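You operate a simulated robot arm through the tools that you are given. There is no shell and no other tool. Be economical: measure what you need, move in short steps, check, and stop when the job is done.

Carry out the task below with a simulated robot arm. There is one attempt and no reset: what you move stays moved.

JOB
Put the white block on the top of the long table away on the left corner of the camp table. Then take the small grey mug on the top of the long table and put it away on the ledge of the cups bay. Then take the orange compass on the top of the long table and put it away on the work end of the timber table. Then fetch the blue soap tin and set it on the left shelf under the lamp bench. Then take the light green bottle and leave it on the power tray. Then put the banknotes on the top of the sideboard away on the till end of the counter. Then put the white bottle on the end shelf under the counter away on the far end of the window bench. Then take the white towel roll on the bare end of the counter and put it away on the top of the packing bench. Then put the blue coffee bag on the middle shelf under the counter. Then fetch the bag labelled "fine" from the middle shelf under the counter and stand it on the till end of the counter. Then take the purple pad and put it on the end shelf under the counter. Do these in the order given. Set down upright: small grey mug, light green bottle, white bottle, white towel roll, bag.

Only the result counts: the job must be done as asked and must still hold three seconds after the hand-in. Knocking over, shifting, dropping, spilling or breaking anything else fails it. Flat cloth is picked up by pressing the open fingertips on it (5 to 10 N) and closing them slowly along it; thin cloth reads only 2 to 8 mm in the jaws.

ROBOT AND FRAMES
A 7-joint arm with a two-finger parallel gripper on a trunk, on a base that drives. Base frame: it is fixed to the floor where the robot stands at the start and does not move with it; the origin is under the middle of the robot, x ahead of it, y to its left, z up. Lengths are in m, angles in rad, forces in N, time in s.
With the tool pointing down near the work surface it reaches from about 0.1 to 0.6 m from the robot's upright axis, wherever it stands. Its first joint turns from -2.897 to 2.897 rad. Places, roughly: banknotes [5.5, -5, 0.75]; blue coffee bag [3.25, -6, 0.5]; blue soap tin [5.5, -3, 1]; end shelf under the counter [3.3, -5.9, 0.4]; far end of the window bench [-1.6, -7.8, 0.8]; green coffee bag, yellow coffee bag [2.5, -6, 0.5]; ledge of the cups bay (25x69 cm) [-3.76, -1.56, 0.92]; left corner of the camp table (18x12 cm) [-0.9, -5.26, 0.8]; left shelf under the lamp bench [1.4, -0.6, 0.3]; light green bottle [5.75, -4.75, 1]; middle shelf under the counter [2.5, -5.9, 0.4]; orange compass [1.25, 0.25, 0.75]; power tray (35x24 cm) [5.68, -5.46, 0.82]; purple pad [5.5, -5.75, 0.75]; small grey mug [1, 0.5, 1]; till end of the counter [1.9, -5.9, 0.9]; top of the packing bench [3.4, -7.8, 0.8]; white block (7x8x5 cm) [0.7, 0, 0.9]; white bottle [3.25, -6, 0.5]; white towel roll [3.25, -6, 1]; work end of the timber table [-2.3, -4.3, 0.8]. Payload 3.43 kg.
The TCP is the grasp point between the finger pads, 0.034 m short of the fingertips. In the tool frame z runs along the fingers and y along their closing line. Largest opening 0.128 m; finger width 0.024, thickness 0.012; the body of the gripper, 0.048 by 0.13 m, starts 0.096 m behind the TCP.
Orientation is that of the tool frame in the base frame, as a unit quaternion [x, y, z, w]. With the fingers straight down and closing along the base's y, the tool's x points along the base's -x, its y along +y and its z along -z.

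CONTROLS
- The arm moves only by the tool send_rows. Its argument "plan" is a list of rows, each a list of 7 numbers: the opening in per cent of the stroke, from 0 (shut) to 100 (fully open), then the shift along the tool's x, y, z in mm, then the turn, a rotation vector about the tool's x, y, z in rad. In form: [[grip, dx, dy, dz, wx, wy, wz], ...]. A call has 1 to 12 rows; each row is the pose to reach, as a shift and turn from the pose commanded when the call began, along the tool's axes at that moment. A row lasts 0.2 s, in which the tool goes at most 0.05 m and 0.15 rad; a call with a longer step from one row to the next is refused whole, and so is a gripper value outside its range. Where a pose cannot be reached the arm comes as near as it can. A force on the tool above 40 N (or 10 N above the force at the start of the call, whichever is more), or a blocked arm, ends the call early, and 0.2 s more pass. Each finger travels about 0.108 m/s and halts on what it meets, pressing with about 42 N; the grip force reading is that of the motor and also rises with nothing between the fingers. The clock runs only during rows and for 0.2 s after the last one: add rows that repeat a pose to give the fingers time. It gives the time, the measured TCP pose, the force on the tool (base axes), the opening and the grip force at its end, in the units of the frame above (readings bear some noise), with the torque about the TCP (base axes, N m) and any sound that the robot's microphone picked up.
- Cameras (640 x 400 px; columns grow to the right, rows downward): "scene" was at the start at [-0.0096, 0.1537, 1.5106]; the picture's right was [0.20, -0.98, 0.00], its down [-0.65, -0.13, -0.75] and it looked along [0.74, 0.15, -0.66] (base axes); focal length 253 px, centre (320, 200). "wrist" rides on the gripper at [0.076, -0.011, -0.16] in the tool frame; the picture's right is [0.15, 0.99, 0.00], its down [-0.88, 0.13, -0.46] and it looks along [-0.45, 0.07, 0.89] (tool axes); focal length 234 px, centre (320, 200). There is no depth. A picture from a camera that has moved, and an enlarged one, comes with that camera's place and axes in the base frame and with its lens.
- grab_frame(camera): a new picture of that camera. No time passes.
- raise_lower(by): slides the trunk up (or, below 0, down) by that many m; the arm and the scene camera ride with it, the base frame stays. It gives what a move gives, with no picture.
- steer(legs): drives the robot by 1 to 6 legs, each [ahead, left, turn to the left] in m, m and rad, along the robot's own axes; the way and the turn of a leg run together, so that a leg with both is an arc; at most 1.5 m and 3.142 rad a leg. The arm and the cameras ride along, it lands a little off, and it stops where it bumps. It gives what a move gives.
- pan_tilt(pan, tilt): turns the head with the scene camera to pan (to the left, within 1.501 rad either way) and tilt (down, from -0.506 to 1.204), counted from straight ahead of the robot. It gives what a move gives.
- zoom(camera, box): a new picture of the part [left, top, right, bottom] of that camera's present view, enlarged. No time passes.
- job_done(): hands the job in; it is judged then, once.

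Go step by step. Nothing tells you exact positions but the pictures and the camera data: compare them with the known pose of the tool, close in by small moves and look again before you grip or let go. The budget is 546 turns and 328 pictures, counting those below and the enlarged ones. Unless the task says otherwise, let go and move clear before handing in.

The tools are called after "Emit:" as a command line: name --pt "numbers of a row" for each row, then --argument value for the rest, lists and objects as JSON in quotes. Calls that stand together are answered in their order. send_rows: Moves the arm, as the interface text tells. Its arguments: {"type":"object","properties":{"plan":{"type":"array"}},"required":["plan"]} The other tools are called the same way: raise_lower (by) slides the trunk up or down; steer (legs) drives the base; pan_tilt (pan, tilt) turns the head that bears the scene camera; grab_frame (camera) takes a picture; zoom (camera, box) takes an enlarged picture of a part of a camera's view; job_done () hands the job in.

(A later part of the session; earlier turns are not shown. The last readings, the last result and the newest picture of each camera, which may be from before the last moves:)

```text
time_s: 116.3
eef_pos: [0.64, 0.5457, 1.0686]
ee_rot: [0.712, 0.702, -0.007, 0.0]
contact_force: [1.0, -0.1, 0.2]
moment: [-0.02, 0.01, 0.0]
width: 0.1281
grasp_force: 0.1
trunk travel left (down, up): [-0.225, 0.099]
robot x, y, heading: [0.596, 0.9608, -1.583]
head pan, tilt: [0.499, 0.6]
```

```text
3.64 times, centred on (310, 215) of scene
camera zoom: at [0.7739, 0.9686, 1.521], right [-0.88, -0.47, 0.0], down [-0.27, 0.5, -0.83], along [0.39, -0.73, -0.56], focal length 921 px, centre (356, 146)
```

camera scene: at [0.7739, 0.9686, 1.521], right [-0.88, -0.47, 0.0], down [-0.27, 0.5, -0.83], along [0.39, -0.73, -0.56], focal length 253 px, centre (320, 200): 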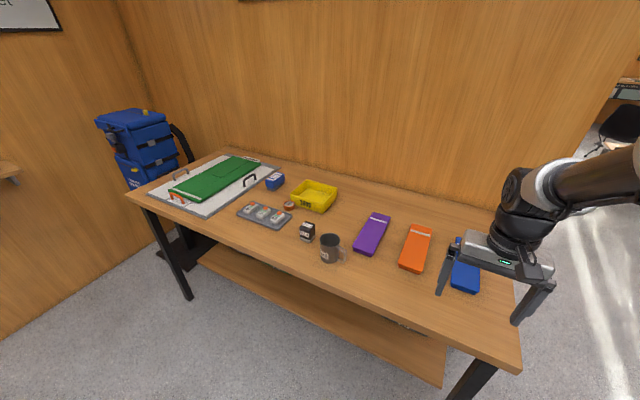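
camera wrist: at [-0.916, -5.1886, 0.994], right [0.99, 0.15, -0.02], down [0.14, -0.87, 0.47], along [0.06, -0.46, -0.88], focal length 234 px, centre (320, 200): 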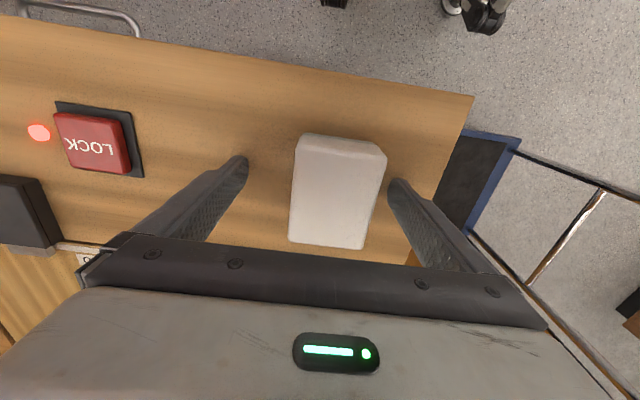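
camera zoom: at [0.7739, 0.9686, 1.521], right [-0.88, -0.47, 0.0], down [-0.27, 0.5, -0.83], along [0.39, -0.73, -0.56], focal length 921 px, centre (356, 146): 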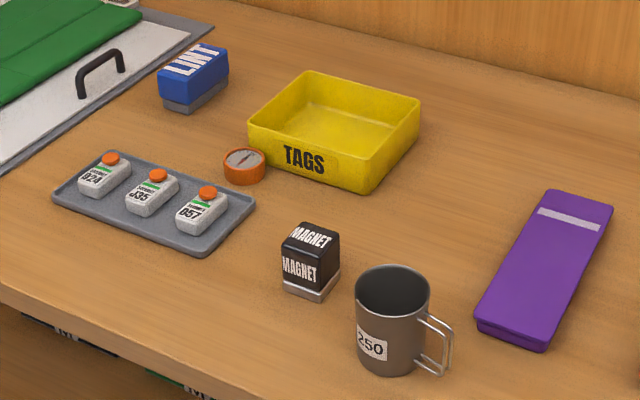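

The mug is about 7 cm wide with its handle toward −x, so I'll close along y. I'll move the base to about (1.0, 0.83) and turn the gripper 90°.

Emit:
steer --legs '[[0.0, 0.4, 0.012], [0.12, 0, 0]]'

Emit:
send_rows --pt "100 0 0 0 0 0 0.14" --pt "100 0 0 0 0 0 0.28" --pt "100 0 0 0 0 0 0.42" --pt "100 0 0 0 0 0 0.56" --pt "100 0 0 0 0 0 0.7" --pt "100 0 0 0 0 0 0.84" --pt "100 0 0 0 0 0 0.98" --pt "100 0 0 0 0 0 1.12" --pt "100 0 0 0 0 0 1.26" --pt "100 0 0 0 0 0 1.4" --pt "100 0 0 0 0 0 1.54" --pt "100 0 0 0 0 0 1.57"

Emit:
grab_frame --camera "wrist"

Emit:
grab_frame --camera "scene"

```text
time_s: 121.5
eef_pos: [1.0453, 0.4265, 1.0697]
ee_rot: [0.706, 0.708, -0.008, 0.0]
contact_force: [-0.5, 0.2, 0.2]
moment: [0.0, 0.02, 0.02]
width: 0.1281
grasp_force: 0.1
trunk travel left (down, up): [-0.225, 0.099]
robot x, y, heading: [0.9926, 0.8406, -1.567]
head pan, tilt: [0.499, 0.6]
```

```text
time_s: 124.2
eef_pos: [1.0436, 0.4266, 1.07]
ee_rot: [1.0, 0.001, -0.004, 0.005]
contact_force: [-0.5, -0.3, -0.1]
moment: [-0.04, 0.02, 0.03]
width: 0.1279
grasp_force: 0.1
trunk travel left (down, up): [-0.225, 0.099]
robot x, y, heading: [0.99, 0.8391, -1.564]
head pan, tilt: [0.499, 0.6]
```

```text
289 pictures are left
camera wrist: at [1.1214, 0.4389, 1.2281], right [0.15, -0.99, 0.01], down [-0.88, -0.12, 0.47], along [-0.46, -0.08, -0.88], focal length 234 px, centre (320, 200)
```

wrist: 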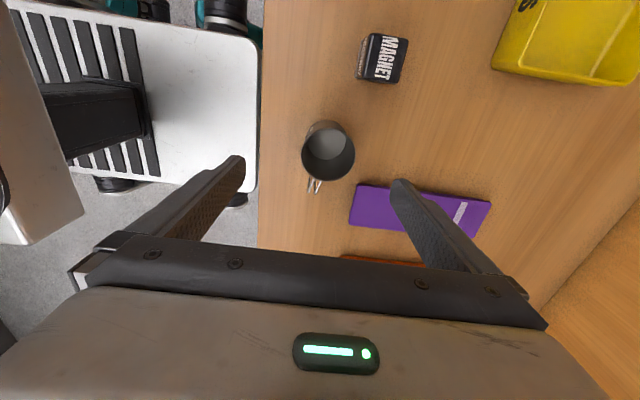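

```text
288 pictures are left
camera scene: at [1.1723, 0.8509, 1.521], right [-0.88, -0.48, 0.0], down [-0.27, 0.49, -0.83], along [0.4, -0.72, -0.56], focal length 253 px, centre (320, 200)
```

scene: 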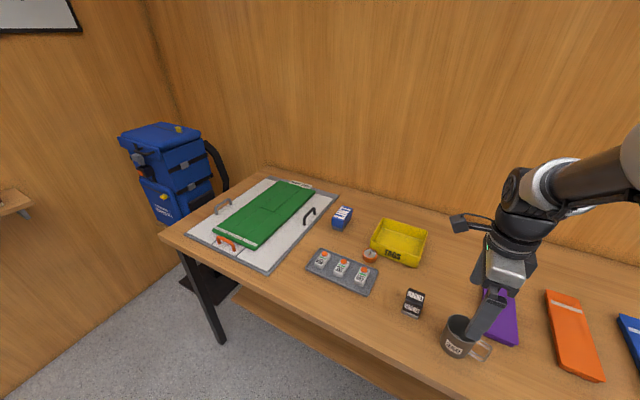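

The mug is centred at (1.043, 0.412), nearly under the hand with the handle clear of the fingers. I'll go down around it.

Emit:
send_rows --pt "100 0 15 30 0 0 0" --pt "100 0 15 70 0 0 0" --pt "100 0 15 110 0 0 0" --pt "100 0 15 110 0 0 0"

Emit:
grab_frame --camera "wrist"

Emit:
zoom --camera "scene" --box '[390, 240, 540, 380]'

```text
time_s: 125.2
eef_pos: [1.0437, 0.4094, 0.9593]
ee_rot: [1.0, 0.002, -0.005, 0.007]
contact_force: [-0.5, -0.2, 0.1]
moment: [0.02, 0.04, 0.01]
width: 0.1282
grasp_force: 0.1
trunk travel left (down, up): [-0.225, 0.099]
robot x, y, heading: [0.9891, 0.8414, -1.566]
head pan, tilt: [0.499, 0.6]
```

```text
287 pictures are left
camera wrist: at [1.1202, 0.4221, 1.1184], right [0.15, -0.99, 0.01], down [-0.88, -0.13, 0.47], along [-0.46, -0.08, -0.88], focal length 234 px, centre (320, 200)
```

wrist: 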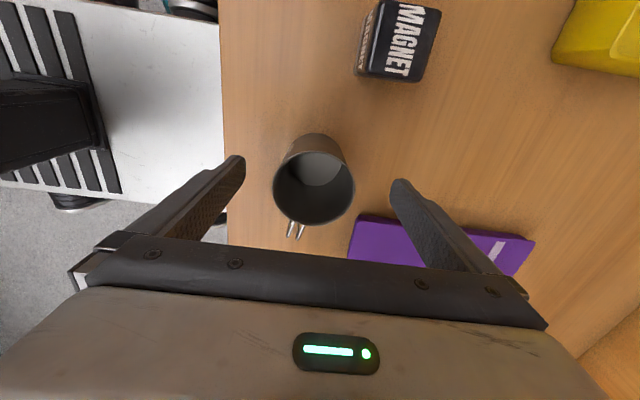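

```text
2.86 times, centred on (465, 310) of scene
camera zoom: at [1.1724, 0.8507, 1.521], right [-0.88, -0.48, 0.0], down [-0.27, 0.49, -0.82], along [0.4, -0.72, -0.57], focal length 724 px, centre (-94, -114)
```

zoom: 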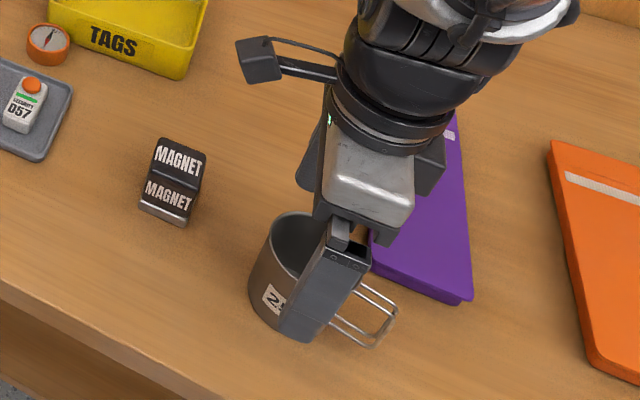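

The hand is well placed; I'll shift a few mm, go down and close.

Emit:
send_rows --pt "100 -6 -2 25 0 0 0" --pt "100 -6 -2 48 0 0 0" --pt "100 -6 -2 48 0 0 0" --pt "70 -6 -2 48 0 0 0" --pt "50 -6 -2 48 0 0 0" --pt "30 -6 -2 48 0 0 0" --pt "15 -6 -2 48 0 0 0" --pt "0 -6 -2 48 0 0 0" --pt "0 -6 -2 48 0 0 0" --pt "0 -6 -2 48 0 0 0"

Emit:
grab_frame --camera "wrist"

Emit:
zoom --camera "scene" --box '[390, 240, 540, 380]'

```text
time_s: 127.3
eef_pos: [1.0361, 0.4119, 0.9119]
ee_rot: [1.0, 0.002, -0.005, 0.005]
contact_force: [0.4, 0.9, -0.2]
moment: [0.02, -0.03, -0.01]
width: 0.0669
grasp_force: 42.0
trunk travel left (down, up): [-0.225, 0.099]
robot x, y, heading: [0.9916, 0.8438, -1.564]
head pan, tilt: [0.499, 0.6]
```

```text
285 pictures are left
camera wrist: at [1.1141, 0.4243, 1.0704], right [0.15, -0.99, 0.01], down [-0.88, -0.13, 0.47], along [-0.46, -0.08, -0.88], focal length 234 px, centre (320, 200)
```

wrist: 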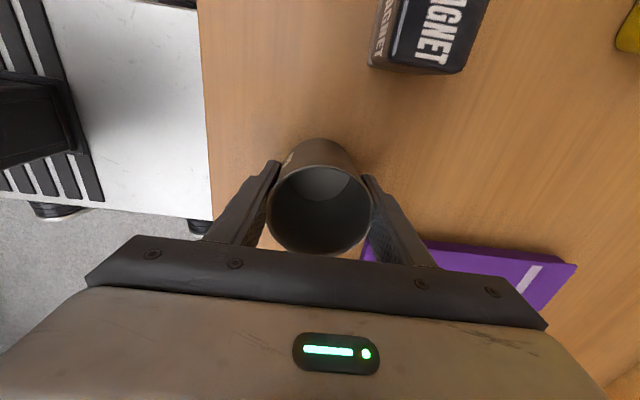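

```text
2.86 times, centred on (465, 310) of scene
camera zoom: at [1.1723, 0.8508, 1.521], right [-0.88, -0.48, 0.0], down [-0.27, 0.49, -0.83], along [0.4, -0.72, -0.56], focal length 724 px, centre (-94, -114)
```

zoom: 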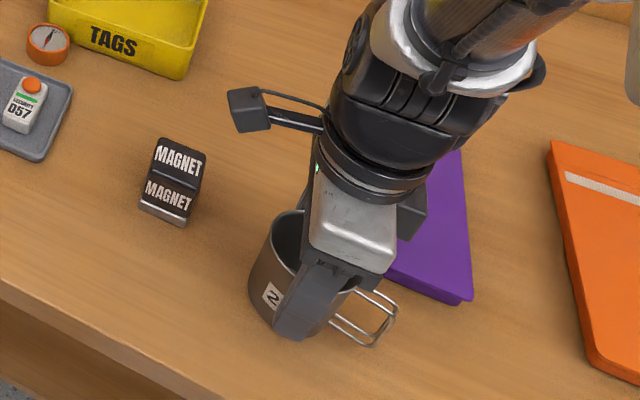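

The mug is held (67 mm). I'll lift it, back away, and drive round toward the bays on the far wall.

Emit:
send_rows --pt "0 0 0 -40 0 0 0" --pt "0 0 0 -85 0 0 0" --pt "0 0 0 -130 0 0 0" --pt "0 0 0 -165 0 0 0" --pt "0 0 0 -165 0 0 0"

Emit:
steer --legs '[[-0.15, 0, 0], [0, -1.1, 0], [1.2, 0, 0], [1.05, 0, 0]]'

Emit:
pan_tilt --pan -1.4 --tilt 0.5

Emit:
grab_frame --camera "scene"

```text
time_s: 128.6
eef_pos: [1.0384, 0.4138, 1.0777]
ee_rot: [1.0, 0.001, -0.005, 0.005]
contact_force: [-0.9, 0.1, -1.0]
moment: [0.03, -0.03, 0.01]
width: 0.067
grasp_force: 41.9
trunk travel left (down, up): [-0.225, 0.099]
robot x, y, heading: [0.9912, 0.844, -1.567]
head pan, tilt: [0.499, 0.6]
```

```text
time_s: 151.0
eef_pos: [-0.0195, -1.7002, 1.0767]
ee_rot: [1.0, 0.006, -0.004, 0.005]
contact_force: [-0.9, -0.3, -0.8]
moment: [-0.03, -0.05, 0.0]
width: 0.0669
grasp_force: 41.4
trunk travel left (down, up): [-0.225, 0.099]
robot x, y, heading: [-0.0697, -1.2738, -1.558]
head pan, tilt: [0.499, 0.6]
```

```text
time_s: 152.8
eef_pos: [-0.0195, -1.7013, 1.0764]
ee_rot: [1.0, 0.005, -0.005, 0.005]
contact_force: [1.6, 0.4, -1.0]
moment: [-0.01, -0.06, 0.03]
width: 0.0669
grasp_force: 41.7
trunk travel left (down, up): [-0.225, 0.099]
robot x, y, heading: [-0.0693, -1.2744, -1.557]
head pan, tilt: [-1.4, 0.499]
```

```text
283 pictures are left
camera scene: at [-0.0219, -1.2029, 1.5301], right [-0.18, 0.98, 0.0], down [0.47, 0.09, -0.88], along [-0.86, -0.16, -0.48], focal length 253 px, centre (320, 200)
```

scene: 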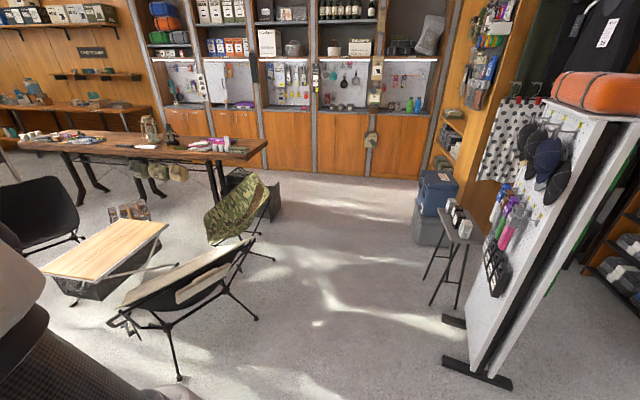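

The corridor between the chairs and the display stand is clear at y ≈ −1.25. I'll turn to face −x and drive to x ≈ −2.7.

Emit:
steer --legs '[[0, 0, -1.585], [1.4, 0, 0], [1.2, 0, 0]]'

Emit:
pan_tilt --pan 0.1 --tilt 0.5

Emit:
grab_frame --camera "scene"

```text
time_s: 169.4
eef_pos: [-3.0926, -1.3294, 1.0755]
ee_rot: [-0.707, 0.707, 0.007, 0.0]
contact_force: [-0.1, -0.2, 0.0]
moment: [-0.02, -0.03, 0.01]
width: 0.0668
grasp_force: 42.2
trunk travel left (down, up): [-0.225, 0.099]
robot x, y, heading: [-2.6656, -1.2812, -3.135]
head pan, tilt: [-1.4, 0.499]
```

```text
time_s: 171.1
eef_pos: [-3.092, -1.3299, 1.0766]
ee_rot: [-0.707, 0.707, 0.007, 0.0]
contact_force: [0.2, 0.6, -0.7]
moment: [-0.02, -0.01, -0.02]
width: 0.0667
grasp_force: 42.4
trunk travel left (down, up): [-0.225, 0.099]
robot x, y, heading: [-2.6684, -1.2842, -3.139]
head pan, tilt: [0.099, 0.499]
```

```text
282 pictures are left
camera scene: at [-2.6684, -1.4355, 1.5301], right [-0.1, 0.99, 0.0], down [0.48, 0.05, -0.88], along [-0.87, -0.09, -0.48], focal length 253 px, centre (320, 200)
```

scene: 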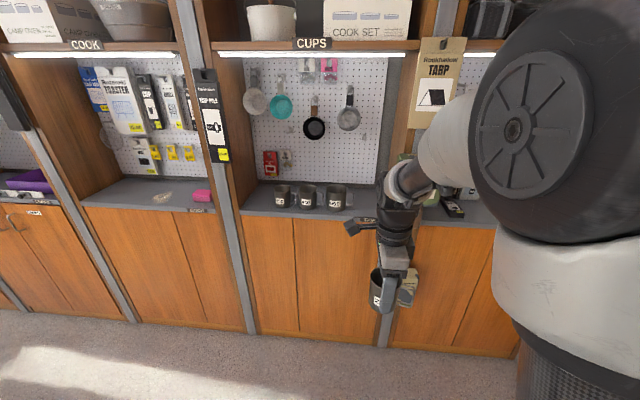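

I see the CUPS bay with three mugs on its ledge and a gap at its right end. I'll zoom in for the gap.

Emit:
zoom --camera "scene" --box '[230, 140, 430, 265]'

```text
3.20 times, centred on (330, 202) of scene
camera zoom: at [-2.6684, -1.4355, 1.5301], right [-0.1, 0.99, 0.0], down [0.48, 0.05, -0.88], along [-0.87, -0.09, -0.48], focal length 811 px, centre (288, 192)
```

zoom: 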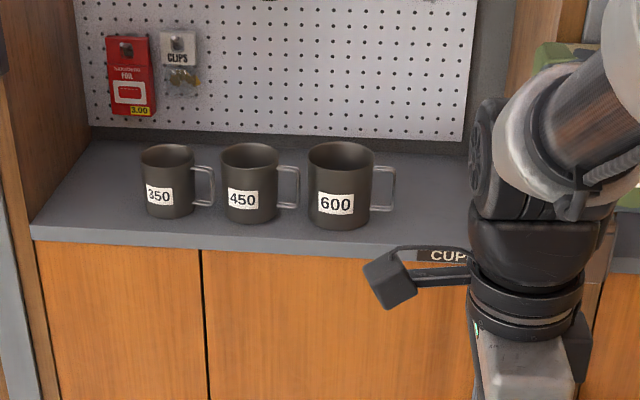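

The right gap spans y ≈ −1.385 to −1.22; I'll set the mug at about (−3.70, −1.335). First I'll raise the hand and drive closer.

Emit:
send_rows --pt "0 0 0 -40 0 0 0" --pt "0 0 0 -70 0 0 0" --pt "0 0 0 -70 0 0 0"

Emit:
steer --legs '[[0.47, 0.08, 0]]'

Emit:
pan_tilt --pan 0.15 --tilt 0.8

Emit:
grab_frame --camera "scene"

Emit:
grab_frame --camera "wrist"

```text
time_s: 171.8
eef_pos: [-3.0901, -1.3298, 1.1471]
ee_rot: [0.708, -0.706, -0.007, 0.0]
contact_force: [0.6, -1.0, -1.3]
moment: [-0.01, 0.02, -0.04]
width: 0.0671
grasp_force: 41.8
trunk travel left (down, up): [-0.225, 0.099]
robot x, y, heading: [-2.669, -1.2866, -3.134]
head pan, tilt: [0.099, 0.499]
```

```text
time_s: 174.7
eef_pos: [-3.5582, -1.4129, 1.1465]
ee_rot: [0.708, -0.706, -0.007, -0.001]
contact_force: [0.7, -0.4, -0.6]
moment: [-0.01, 0.01, 0.01]
width: 0.0666
grasp_force: 41.8
trunk travel left (down, up): [-0.225, 0.099]
robot x, y, heading: [-3.1344, -1.3628, -3.138]
head pan, tilt: [0.099, 0.499]
```

```text
time_s: 175.5
eef_pos: [-3.5595, -1.4122, 1.146]
ee_rot: [0.708, -0.707, -0.008, 0.0]
contact_force: [-0.4, -0.8, -1.1]
moment: [-0.04, -0.01, -0.02]
width: 0.0666
grasp_force: 42.2
trunk travel left (down, up): [-0.225, 0.099]
robot x, y, heading: [-3.1334, -1.3666, -3.137]
head pan, tilt: [0.15, 0.799]
```

```text
280 pictures are left
camera scene: at [-3.1262, -1.5198, 1.5042], right [-0.15, 0.99, 0.0], down [0.71, 0.11, -0.7], along [-0.69, -0.11, -0.72], focal length 253 px, centre (320, 200)
```

scene: 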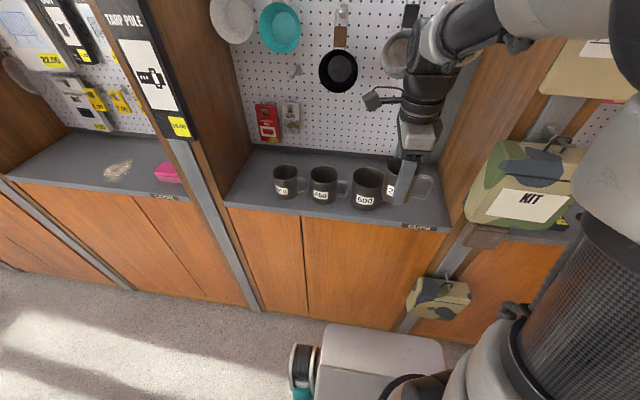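

```text
279 pictures are left
camera wrist: at [-3.5464, -1.4899, 1.3052], right [-0.99, -0.15, 0.01], down [-0.13, 0.88, 0.47], along [-0.08, 0.46, -0.88], focal length 234 px, centre (320, 200)
```

wrist: 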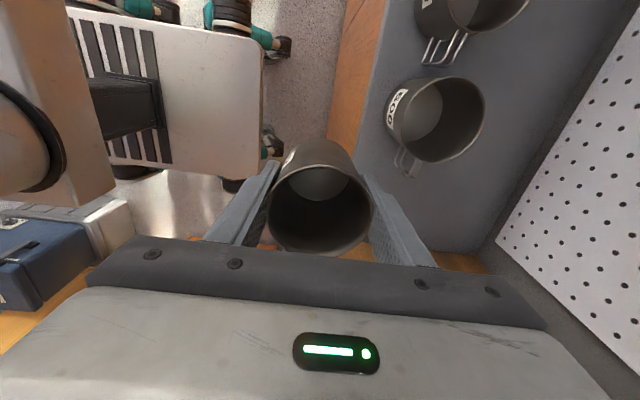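

The 600 mug's handle ends near y −1.39, and the right wall is at −1.23. I'll move over (−3.71, −1.325) and lower partway.

Emit:
send_rows --pt "0 -25 40 0 0 0 0" --pt "0 -50 80 0 0 0 0" --pt "0 -75 120 0 0 0 0" --pt "0 -87 151 0 0 0 0" --pt "0 -87 151 40 0 0 0" --pt "0 -87 151 80 0 0 0" --pt "0 -87 151 115 0 0 0" --pt "0 -87 151 115 0 0 0"

Emit:
grab_frame --camera "scene"

Emit:
grab_frame --camera "wrist"

```text
time_s: 177.3
eef_pos: [-3.7115, -1.3238, 1.0323]
ee_rot: [-0.707, 0.707, 0.007, 0.0]
contact_force: [0.5, 0.5, -0.3]
moment: [-0.01, 0.01, 0.01]
width: 0.0672
grasp_force: 41.7
trunk travel left (down, up): [-0.225, 0.099]
robot x, y, heading: [-3.1369, -1.37, -3.141]
head pan, tilt: [0.15, 0.799]
```

```text
278 pictures are left
camera scene: at [-3.1263, -1.5198, 1.5041], right [-0.15, 0.99, 0.0], down [0.71, 0.11, -0.7], along [-0.69, -0.11, -0.72], focal length 253 px, centre (320, 200)
```

scene: 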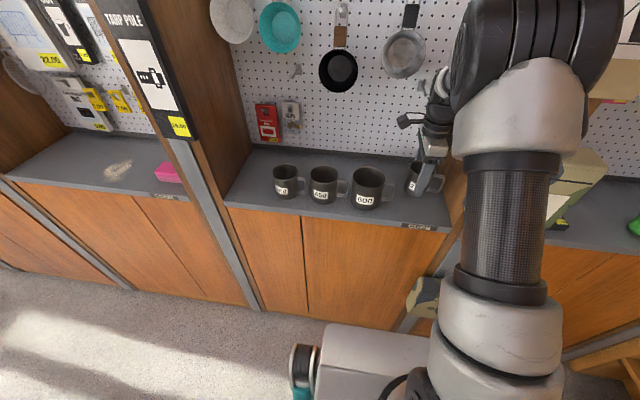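

```text
277 pictures are left
camera wrist: at [-3.6985, -1.402, 1.1923], right [-0.99, -0.15, 0.01], down [-0.13, 0.88, 0.47], along [-0.08, 0.46, -0.88], focal length 234 px, centre (320, 200)
```

wrist: 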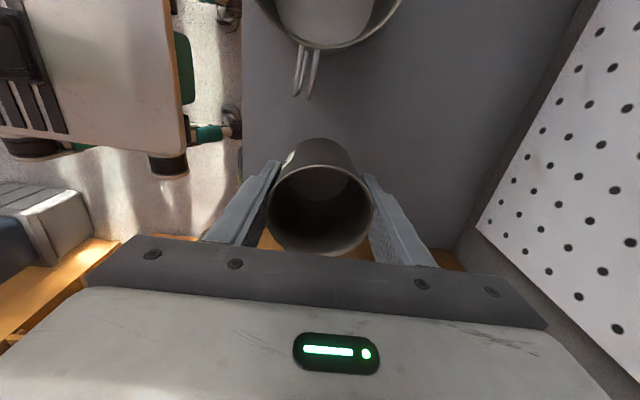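

Clearances look fine; a quick zoom to check the handle against the right wall.

Emit:
zoom --camera "scene" --box '[340, 120, 480, 240]'

```text
3.33 times, centred on (410, 180) of scene
camera zoom: at [-3.1263, -1.5198, 1.5041], right [-0.15, 0.99, 0.0], down [0.71, 0.11, -0.7], along [-0.69, -0.11, -0.72], focal length 844 px, centre (20, 267)
```

zoom: 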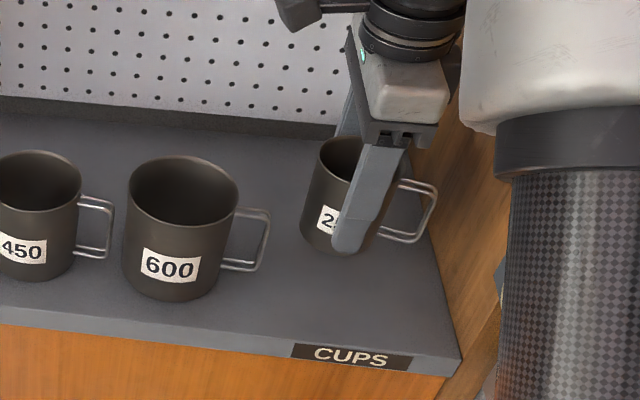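

The handle would be tight to the wall, so I'll shift 13 mm left and lower gently.

Emit:
send_rows --pt "0 13 0 0 0 0 0" --pt "0 13 0 25 0 0 0" --pt "0 13 0 42 0 0 0" --pt "0 13 0 42 0 0 0"

Emit:
zoom --camera "scene" --box '[340, 120, 480, 240]'

```text
time_s: 178.3
eef_pos: [-3.7121, -1.3365, 0.9922]
ee_rot: [0.708, -0.706, -0.008, 0.0]
contact_force: [0.5, 0.1, -1.1]
moment: [-0.06, -0.02, 0.02]
width: 0.0668
grasp_force: 42.5
trunk travel left (down, up): [-0.225, 0.099]
robot x, y, heading: [-3.1374, -1.3657, -3.134]
head pan, tilt: [0.15, 0.799]
```

```text
3.33 times, centred on (410, 180) of scene
camera zoom: at [-3.1263, -1.5198, 1.5041], right [-0.15, 0.99, 0.0], down [0.71, 0.11, -0.7], along [-0.69, -0.11, -0.72], focal length 844 px, centre (20, 267)
```

zoom: 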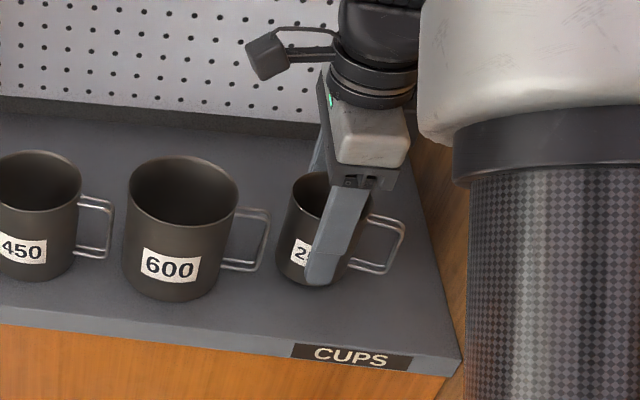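

Now the clearance is balanced. I'll lower until contact.

Emit:
send_rows --pt "0 -3 0 8 0 0 0" --pt "0 -3 0 14 0 0 0" --pt "0 -3 0 18 0 0 0" --pt "0 -3 0 21 0 0 0" --pt "0 -3 0 24 0 0 0"

Emit:
zoom --camera "scene" --box '[340, 120, 480, 240]'

```text
time_s: 179.5
eef_pos: [-3.7125, -1.3338, 0.9704]
ee_rot: [0.708, -0.707, -0.01, 0.003]
contact_force: [-4.1, 0.0, 28.4]
moment: [0.01, -0.09, 0.01]
width: 0.0673
grasp_force: 42.3
trunk travel left (down, up): [-0.225, 0.099]
robot x, y, heading: [-3.135, -1.3666, -3.139]
head pan, tilt: [0.15, 0.799]
```

```text
3.33 times, centred on (410, 180) of scene
camera zoom: at [-3.1244, -1.5199, 1.5042], right [-0.15, 0.99, 0.0], down [0.71, 0.11, -0.7], along [-0.69, -0.11, -0.72], focal length 844 px, centre (20, 267)
```

zoom: 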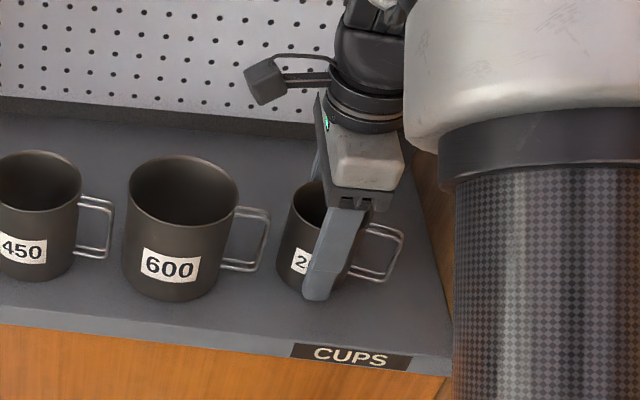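

Contact made. I'll ease off, open slowly and rise.

Emit:
send_rows --pt "0 0 0 -3 0 0 0" --pt "60 0 0 -3 0 0 0" --pt "75 0 0 -3 0 0 0" --pt "90 0 0 -3 0 0 0" --pt "90 0 0 -3 0 0 0" --pt "90 0 0 -40 0 0 0" --pt "90 0 0 -85 0 0 0" --pt "90 0 0 -130 0 0 0" --pt "90 0 0 -170 0 0 0" --pt "90 0 -40 -180 0 0 0" --pt "90 0 -85 -180 0 0 0" --pt "90 0 -130 -180 0 0 0"

Emit:
zoom --camera "scene" --box '[240, 120, 480, 240]'

```text
time_s: 182.1
eef_pos: [-3.5785, -1.3343, 1.1476]
ee_rot: [0.707, -0.707, -0.008, 0.001]
contact_force: [-0.8, 0.6, -0.7]
moment: [0.01, -0.03, -0.01]
width: 0.1152
grasp_force: 0.1
trunk travel left (down, up): [-0.225, 0.099]
robot x, y, heading: [-3.1341, -1.3677, -3.133]
head pan, tilt: [0.15, 0.799]
```

```text
2.67 times, centred on (360, 180) of scene
camera zoom: at [-3.126, -1.5197, 1.5041], right [-0.15, 0.99, 0.0], down [0.71, 0.11, -0.7], along [-0.69, -0.11, -0.72], focal length 676 px, centre (213, 253)
```

zoom: 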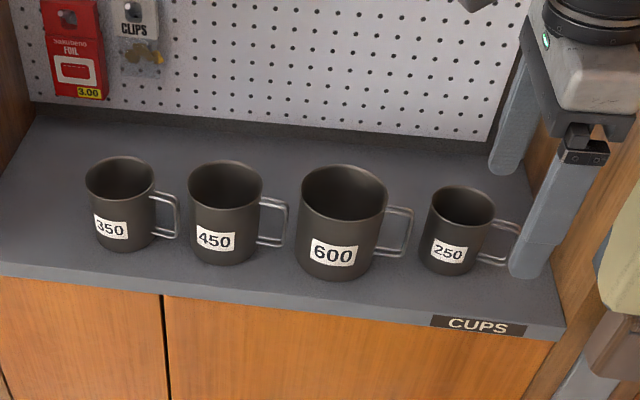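

The small mug stands on the cups ledge. Next the compass: I'll back out, return along the same corridor and turn the gripper back.

Emit:
steer --legs '[[-1.5, -0.08, 0], [-1.5, 0, 0], [0, 0, 1.562], [-1.4, 0, 0], [-0.8, 0, 0]]'

Emit:
send_rows --pt "90 0 0 0 0 0 -0.14" --pt "90 0 0 0 0 0 -0.28" --pt "90 0 0 0 0 0 -0.42" --pt "90 0 0 0 0 0 -0.56" --pt "90 0 0 0 0 0 -0.7" --pt "90 0 0 0 0 0 -0.84" --pt "90 0 0 0 0 0 -0.98" --pt "90 0 0 0 0 0 -1.12" --pt "90 0 0 0 0 0 -1.26" --pt "90 0 0 0 0 0 -1.4" --pt "90 0 0 0 0 0 -1.54" --pt "90 0 0 0 0 0 -1.57"

```text
refused: leg 1 is longer than a leg can be; nothing moved
```

```text
time_s: 184.7
eef_pos: [-3.58, -1.3347, 1.1467]
ee_rot: [1.0, 0.002, -0.006, -0.005]
contact_force: [0.2, -0.4, -0.2]
moment: [0.0, 0.03, -0.01]
width: 0.1152
grasp_force: 0.0
trunk travel left (down, up): [-0.225, 0.099]
robot x, y, heading: [-3.1361, -1.3626, -3.139]
head pan, tilt: [0.15, 0.799]
```

The turn was done in place without contact. Now I'll drive with shorter legs.

Emit:
steer --legs '[[-1.48, -0.08, 0], [-1.48, 0, 0], [0, 0, 1.568], [-1.4, 0, 0], [-0.8, 0, 0]]'

Emit:
pan_tilt --pan 0.9 --tilt 0.6

Emit:
grab_frame --camera "scene"

```text
time_s: 213.3
eef_pos: [-0.2369, 0.4968, 1.1462]
ee_rot: [0.704, 0.71, -0.008, 0.001]
contact_force: [-0.9, 0.1, 0.8]
moment: [0.0, -0.01, -0.05]
width: 0.1152
grasp_force: 0.0
trunk travel left (down, up): [-0.225, 0.099]
robot x, y, heading: [-0.213, 0.9419, -1.555]
head pan, tilt: [0.15, 0.799]
```

```text
time_s: 214.4
eef_pos: [-0.2372, 0.497, 1.146]
ee_rot: [0.703, 0.711, -0.008, 0.0]
contact_force: [0.2, 1.0, 0.7]
moment: [-0.03, 0.03, 0.0]
width: 0.1151
grasp_force: 0.0
trunk travel left (down, up): [-0.225, 0.099]
robot x, y, heading: [-0.2135, 0.9433, -1.559]
head pan, tilt: [0.901, 0.6]
```

```text
272 pictures are left
camera scene: at [-0.0043, 0.977, 1.521], right [-0.61, -0.79, 0.0], down [-0.45, 0.35, -0.82], along [0.65, -0.5, -0.57], focal length 253 px, centre (320, 200)
```

scene: 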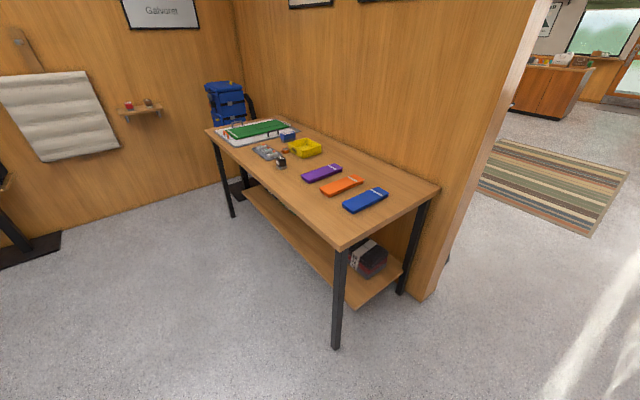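

I'll strafe along the table to x ≈ 1.24 and close in.

Emit:
steer --legs '[[0, 1.45, -0.012], [0.15, 0, 0]]'

Emit:
pan_tilt --pan 0.2 --tilt 0.8

Emit:
grab_frame --camera "scene"

Emit:
grab_frame --camera "wrist"

```text
time_s: 229.7
eef_pos: [1.2219, 0.3531, 1.1467]
ee_rot: [0.71, 0.704, -0.007, 0.0]
contact_force: [1.4, 0.5, 0.4]
moment: [-0.02, 0.0, -0.03]
width: 0.115
grasp_force: 0.1
trunk travel left (down, up): [-0.225, 0.099]
robot x, y, heading: [1.2595, 0.7999, -1.579]
head pan, tilt: [0.901, 0.6]
```

```text
time_s: 230.7
eef_pos: [1.222, 0.3519, 1.1461]
ee_rot: [0.71, 0.704, -0.007, 0.0]
contact_force: [-0.4, 0.2, -0.6]
moment: [-0.02, -0.02, -0.01]
width: 0.1152
grasp_force: 0.0
trunk travel left (down, up): [-0.225, 0.099]
robot x, y, heading: [1.2558, 0.8013, -1.574]
head pan, tilt: [0.201, 0.799]
```

```text
271 pictures are left
camera scene: at [1.4111, 0.8054, 1.5041], right [-0.98, -0.2, 0.0], down [-0.14, 0.7, -0.7], along [0.14, -0.68, -0.72], focal length 253 px, centre (320, 200)
```

scene: 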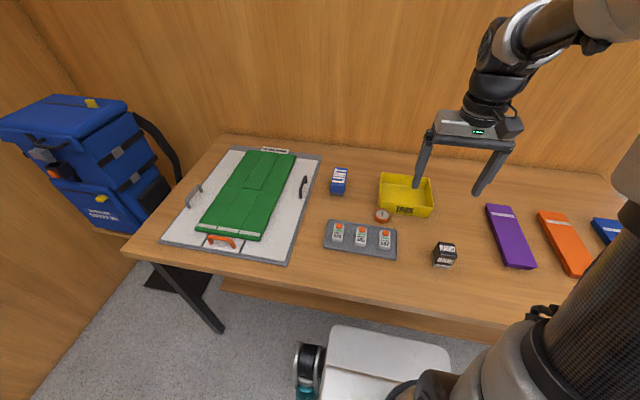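

```text
270 pictures are left
camera wrist: at [1.2131, 0.4303, 1.3055], right [0.99, 0.14, -0.01], down [0.13, -0.88, 0.46], along [0.05, -0.46, -0.89], focal length 234 px, centre (320, 200)
```

wrist: 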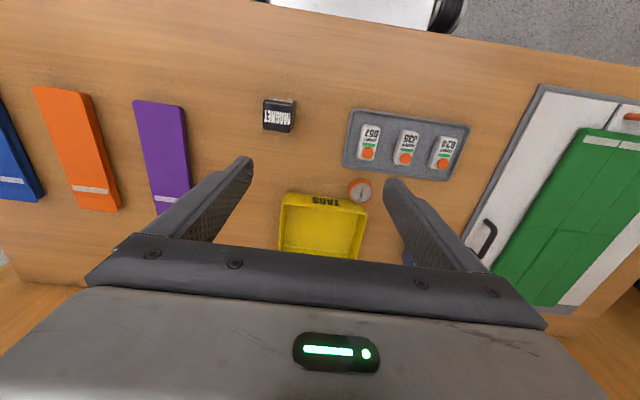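

The compass is at about (1.317, 0.240), right beside the yellow box corner. I'll zoom in on its surroundings.

Emit:
zoom --camera "wrist" --box '[270, 140, 430, 240]'

```text
4.00 times, centred on (350, 190) of wrist
camera zoom: at [1.2131, 0.4303, 1.3055], right [0.99, 0.14, -0.01], down [0.13, -0.88, 0.46], along [0.05, -0.46, -0.89], focal length 937 px, centre (200, 240)
```

zoom: 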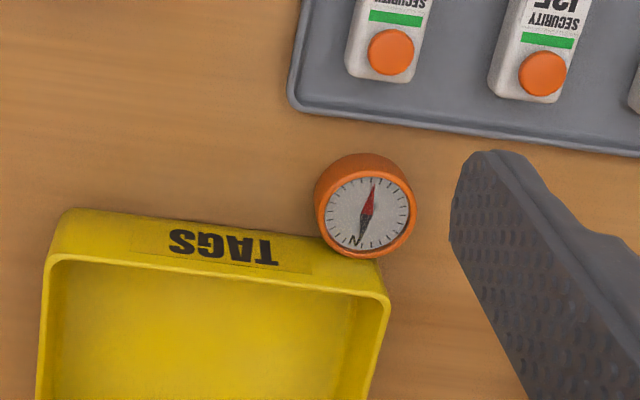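

There is room for the fingers closing along x. I'll move above it with a narrower opening and lower partway.

Emit:
send_rows --pt "70 -30 26 0 0 0 0" --pt "65 -62 55 20 0 0 0" --pt "65 -92 80 40 0 0 0" --pt "65 -109 96 70 0 0 0" --pt "65 -109 96 110 0 0 0" --pt "65 -109 96 150 0 0 0" --pt "65 -109 96 190 0 0 0" --pt "65 -109 96 190 0 0 0"

Emit:
grab_frame --camera "wrist"

Emit:
zoom --camera "scene" --box '[310, 150, 470, 270]'

```text
time_s: 232.5
eef_pos: [1.3154, 0.2406, 0.9559]
ee_rot: [0.71, 0.704, -0.008, 0.001]
contact_force: [0.1, 0.0, -0.1]
moment: [-0.01, -0.04, -0.02]
width: 0.0833
grasp_force: 0.2
trunk travel left (down, up): [-0.225, 0.099]
robot x, y, heading: [1.2539, 0.7948, -1.581]
head pan, tilt: [0.201, 0.799]
```

```text
268 pictures are left
camera wrist: at [1.307, 0.3181, 1.115], right [0.99, 0.14, -0.01], down [0.13, -0.88, 0.46], along [0.05, -0.46, -0.89], focal length 234 px, centre (320, 200)
```

wrist: 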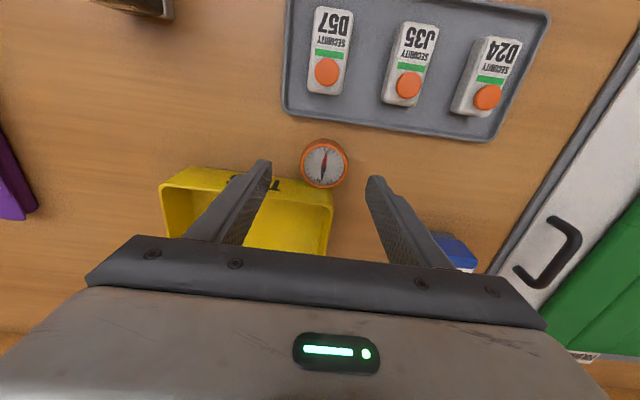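

```text
3.33 times, centred on (390, 210) of scene
camera zoom: at [1.411, 0.8053, 1.5041], right [-0.98, -0.19, 0.0], down [-0.14, 0.7, -0.7], along [0.14, -0.68, -0.72], focal length 844 px, centre (87, 167)
```

zoom: 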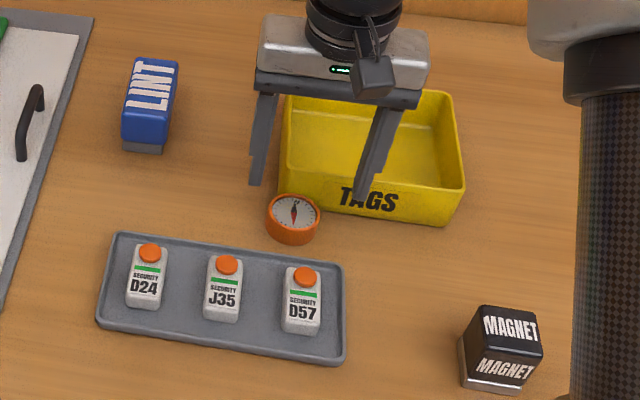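

The compass is at (1.319, 0.2415); I'll keep the fingers 5 mm toward the free side and go down to just above the table.

Emit:
send_rows --pt "65 6 3 10 0 0 0" --pt "65 6 3 35 0 0 0" --pt "65 6 3 57 0 0 0" --pt "65 6 3 57 0 0 0"

Emit:
grab_frame --camera "wrist"

Emit:
zoom --camera "scene" --box '[310, 150, 470, 270]'

```text
time_s: 233.5
eef_pos: [1.3188, 0.2469, 0.8996]
ee_rot: [0.71, 0.704, -0.009, 0.0]
contact_force: [0.1, 0.1, -0.4]
moment: [0.01, 0.0, 0.01]
width: 0.0833
grasp_force: 0.0
trunk travel left (down, up): [-0.225, 0.099]
robot x, y, heading: [1.2581, 0.7975, -1.58]
head pan, tilt: [0.201, 0.799]
```

```text
266 pictures are left
camera wrist: at [1.3087, 0.3236, 1.0585], right [0.99, 0.14, -0.01], down [0.13, -0.88, 0.46], along [0.05, -0.46, -0.89], focal length 234 px, centre (320, 200)
```

wrist: 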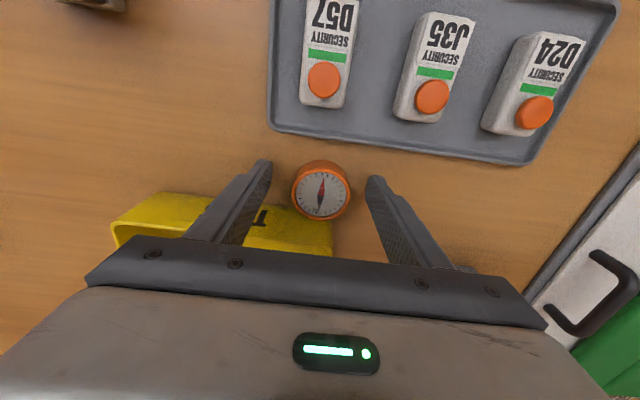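

```text
3.33 times, centred on (390, 210) of scene
camera zoom: at [1.411, 0.8053, 1.5041], right [-0.98, -0.19, 0.0], down [-0.14, 0.7, -0.7], along [0.14, -0.68, -0.72], focal length 844 px, centre (87, 167)
```

zoom: 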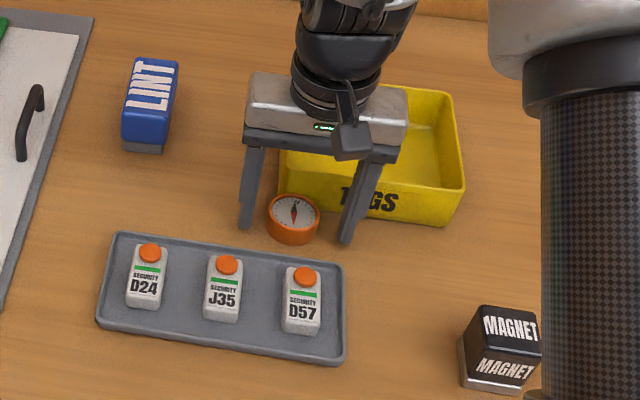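

The fingers straddle the compass. I'll shift 3 mm and close slowly.

Emit:
send_rows --pt "65 -3 0 1 0 0 0" --pt "52 -3 0 1 0 0 0" --pt "42 -3 0 1 0 0 0" --pt "32 -3 0 1 0 0 0" --pt "20 -3 0 1 0 0 0" --pt "0 -3 0 1 0 0 0" --pt "0 -3 0 1 0 0 0"

Emit:
grab_frame --camera "wrist"

```text
time_s: 235.1
eef_pos: [1.3185, 0.2434, 0.8987]
ee_rot: [0.71, 0.704, -0.008, 0.0]
contact_force: [0.0, -0.8, 0.1]
moment: [0.0, -0.02, -0.02]
width: 0.0482
grasp_force: 42.3
trunk travel left (down, up): [-0.225, 0.099]
robot x, y, heading: [1.2559, 0.7973, -1.579]
head pan, tilt: [0.201, 0.799]
```

```text
264 pictures are left
camera wrist: at [1.3087, 0.3207, 1.0575], right [0.99, 0.14, -0.01], down [0.13, -0.88, 0.46], along [0.05, -0.46, -0.89], focal length 234 px, centre (320, 200)
```

wrist: 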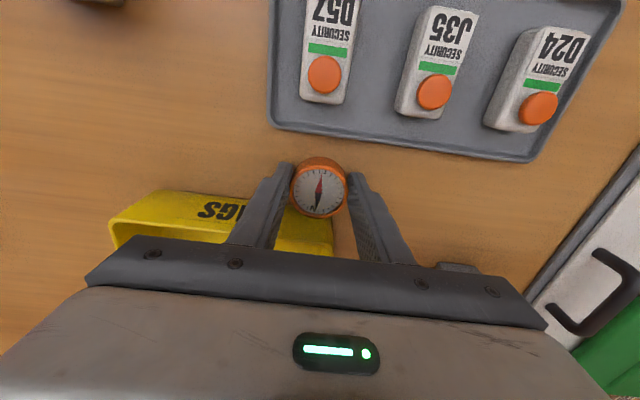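

The compass is gripped (48 mm). I'll lift it, retract and drive down toward the timber table.

Emit:
send_rows --pt "0 0 0 -40 0 0 0" --pt "0 0 0 -85 0 0 0" --pt "0 0 0 -130 0 0 0" --pt "0 0 0 -175 0 0 0" --pt "0 40 0 -190 0 0 0" --pt "0 85 0 -190 0 0 0" --pt "0 125 0 -190 0 0 0" --pt "0 125 0 -190 0 0 0"

Emit:
steer --legs '[[-0.2, 0, 0.01], [0, -1.3, 0], [1.4, 0, 0], [1.4, 0, 0], [1.4, 0, 0], [1.1, 0, 0]]'

Emit:
pan_tilt --pan -1.3 --tilt 0.5

Emit:
grab_frame --camera "scene"

```text
time_s: 236.9
eef_pos: [1.3218, 0.3703, 1.0865]
ee_rot: [0.71, 0.704, -0.008, 0.0]
contact_force: [-0.5, 0.6, -0.6]
moment: [0.0, -0.01, 0.0]
width: 0.0482
grasp_force: 41.6
trunk travel left (down, up): [-0.225, 0.099]
robot x, y, heading: [1.2544, 0.8001, -1.58]
head pan, tilt: [0.201, 0.799]
```

```text
time_s: 275.9
eef_pos: [0.1178, -4.7324, 1.087]
ee_rot: [0.698, 0.716, -0.008, 0.0]
contact_force: [-0.3, -0.3, 0.4]
moment: [0.01, 0.02, 0.01]
width: 0.0482
grasp_force: 42.4
trunk travel left (down, up): [-0.225, 0.099]
robot x, y, heading: [0.0372, -4.3035, -1.542]
head pan, tilt: [0.201, 0.799]
```

```text
time_s: 277.5
eef_pos: [0.1168, -4.732, 1.087]
ee_rot: [0.698, 0.716, -0.008, 0.0]
contact_force: [0.5, -0.3, 0.3]
moment: [0.01, -0.02, 0.01]
width: 0.0484
grasp_force: 41.8
trunk travel left (down, up): [-0.225, 0.099]
robot x, y, heading: [0.0409, -4.3016, -1.539]
head pan, tilt: [-1.3, 0.499]
```

```text
263 pictures are left
camera scene: at [0.0862, -4.2422, 1.5301], right [-0.3, 0.96, 0.0], down [0.46, 0.14, -0.88], along [-0.84, -0.26, -0.48], focal length 253 px, centre (320, 200)
```

scene: 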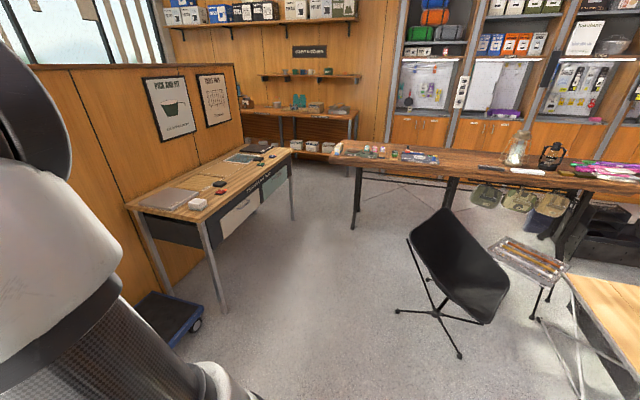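

I see the timber table; its work end carries some paints and trays. I'll zoom in on it.

Emit:
zoom --camera "scene" --box '[320, 120, 520, 220]'

```text
3.20 times, centred on (420, 170) of scene
camera zoom: at [0.0862, -4.2422, 1.5301], right [-0.3, 0.96, 0.0], down [0.46, 0.14, -0.88], along [-0.84, -0.26, -0.48], focal length 811 px, centre (0, 296)
```

zoom: 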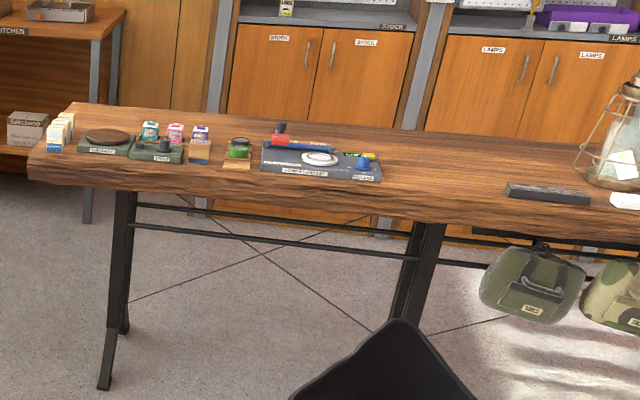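

The work end holds a row of small items, with free wood around. I'll turn to face −x and approach in the lane y ≈ −4.5.

Emit:
steer --legs '[[0, 0, -1.601], [0, 0.2, 0], [1.3, 0, 0]]'

Emit:
pan_tilt --pan 0.0 --tilt 0.6

Emit:
grab_frame --camera "scene"

```text
time_s: 290.2
eef_pos: [-1.6956, -4.582, 1.0866]
ee_rot: [1.0, -0.001, -0.005, -0.005]
contact_force: [0.6, -0.4, -1.6]
moment: [-0.02, 0.01, -0.02]
width: 0.0482
grasp_force: 42.2
trunk travel left (down, up): [-0.225, 0.099]
robot x, y, heading: [-1.2717, -4.5138, -3.14]
head pan, tilt: [-1.3, 0.499]
```

```text
time_s: 291.7
eef_pos: [-1.6945, -4.5818, 1.0858]
ee_rot: [1.0, 0.0, -0.005, -0.005]
contact_force: [-0.8, -0.7, -0.6]
moment: [0.03, 0.01, 0.04]
width: 0.0485
grasp_force: 41.9
trunk travel left (down, up): [-0.225, 0.099]
robot x, y, heading: [-1.2664, -4.5139, -3.137]
head pan, tilt: [0.0, 0.6]
```

```text
261 pictures are left
camera scene: at [-1.2675, -4.6565, 1.521], right [0.0, 1.0, 0.0], down [0.56, 0.0, -0.83], along [-0.83, 0.0, -0.56], focal length 253 px, centre (320, 200)
```

scene: 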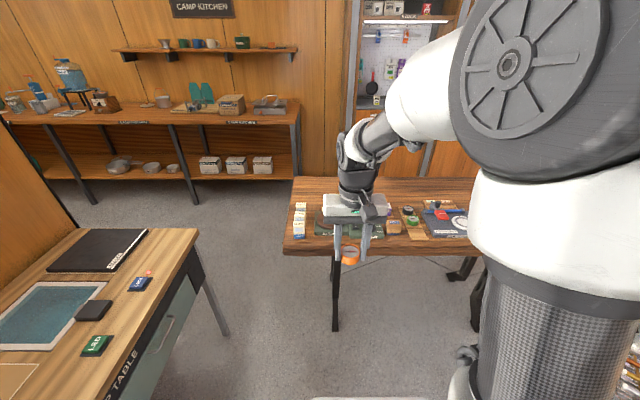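

I'll drive 0.3 m closer and look from there.

Emit:
steer --legs '[[0.3, -0.03, 0]]'

Emit:
pan_tilt --pan -0.1 --tilt 0.8

Emit:
grab_frame --camera "scene"

Emit:
grab_frame --camera "wrist"

```text
time_s: 293.7
eef_pos: [-1.9952, -4.5545, 1.0863]
ee_rot: [1.0, 0.0, -0.006, -0.006]
contact_force: [0.3, 0.3, -0.3]
moment: [-0.01, 0.01, 0.0]
width: 0.0482
grasp_force: 41.8
trunk travel left (down, up): [-0.225, 0.099]
robot x, y, heading: [-1.568, -4.4853, -3.137]
head pan, tilt: [0.0, 0.6]
```

```text
time_s: 294.5
eef_pos: [-1.9942, -4.5535, 1.0866]
ee_rot: [1.0, -0.001, -0.005, -0.005]
contact_force: [-0.2, -0.6, -0.7]
moment: [0.02, 0.02, -0.01]
width: 0.0482
grasp_force: 41.9
trunk travel left (down, up): [-0.225, 0.099]
robot x, y, heading: [-1.5639, -4.4838, -3.139]
head pan, tilt: [-0.099, 0.799]
```

```text
260 pictures are left
camera scene: at [-1.559, -4.6199, 1.5042], right [0.09, 1.0, 0.0], down [0.71, -0.07, -0.7], along [-0.69, 0.07, -0.72], focal length 253 px, centre (320, 200)
```

scene: 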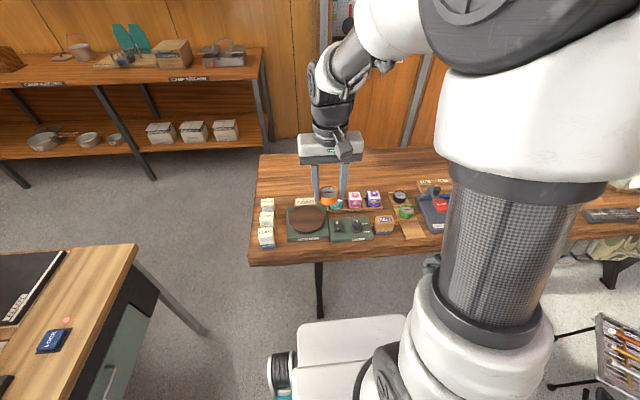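

```text
259 pictures are left
camera wrist: at [-1.9174, -4.5446, 1.2459], right [0.15, -0.99, -0.01], down [-0.88, -0.14, 0.46], along [-0.46, -0.06, -0.89], focal length 234 px, centre (320, 200)
```

wrist: 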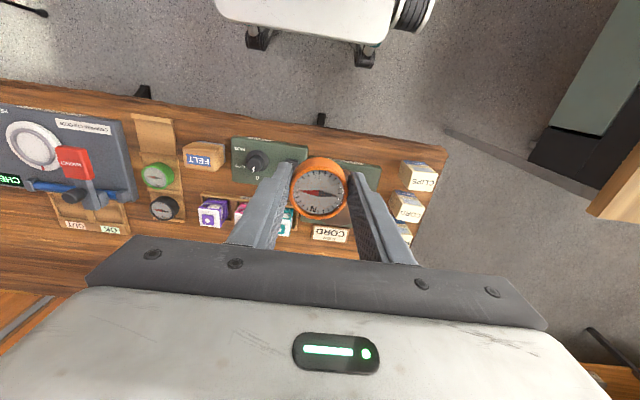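

The items form rows at the front; free wood lies behind them. I'll zoom in on both views to find a reachable gap.

Emit:
zoom --camera "scene" --box '[240, 140, 460, 270]'

Emit:
zoom --camera "wrist" --box '[0, 70, 460, 290]'

```text
2.91 times, centred on (350, 205) of scene
camera zoom: at [-1.559, -4.6199, 1.5042], right [0.09, 1.0, 0.0], down [0.71, -0.07, -0.7], along [-0.69, 0.07, -0.72], focal length 737 px, centre (233, 186)
```

zoom: 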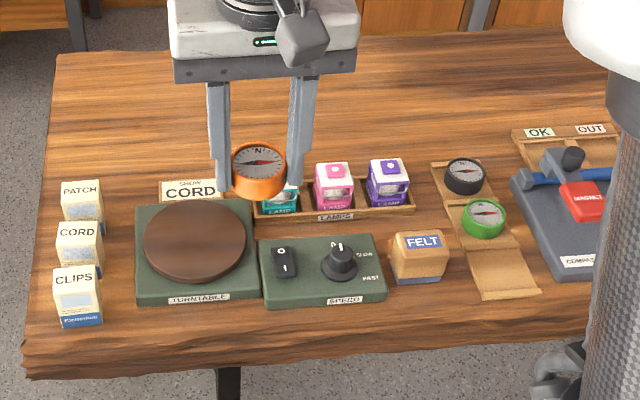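

```text
1.39 times, centred on (230, 180) of wrist
camera zoom: at [-1.9174, -4.5446, 1.2459], right [0.15, -0.99, -0.01], down [-0.88, -0.14, 0.46], along [-0.46, -0.06, -0.89], focal length 326 px, centre (445, 228)
```

zoom: 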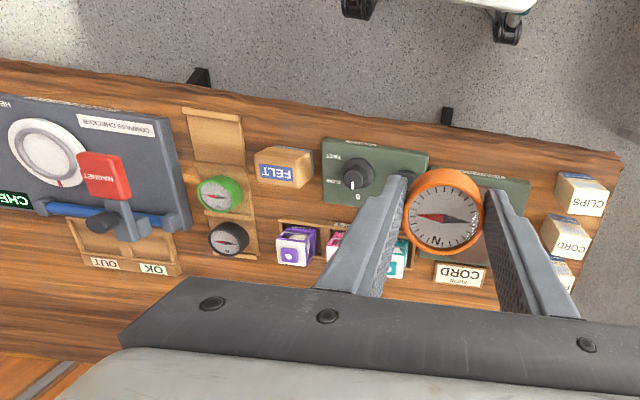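

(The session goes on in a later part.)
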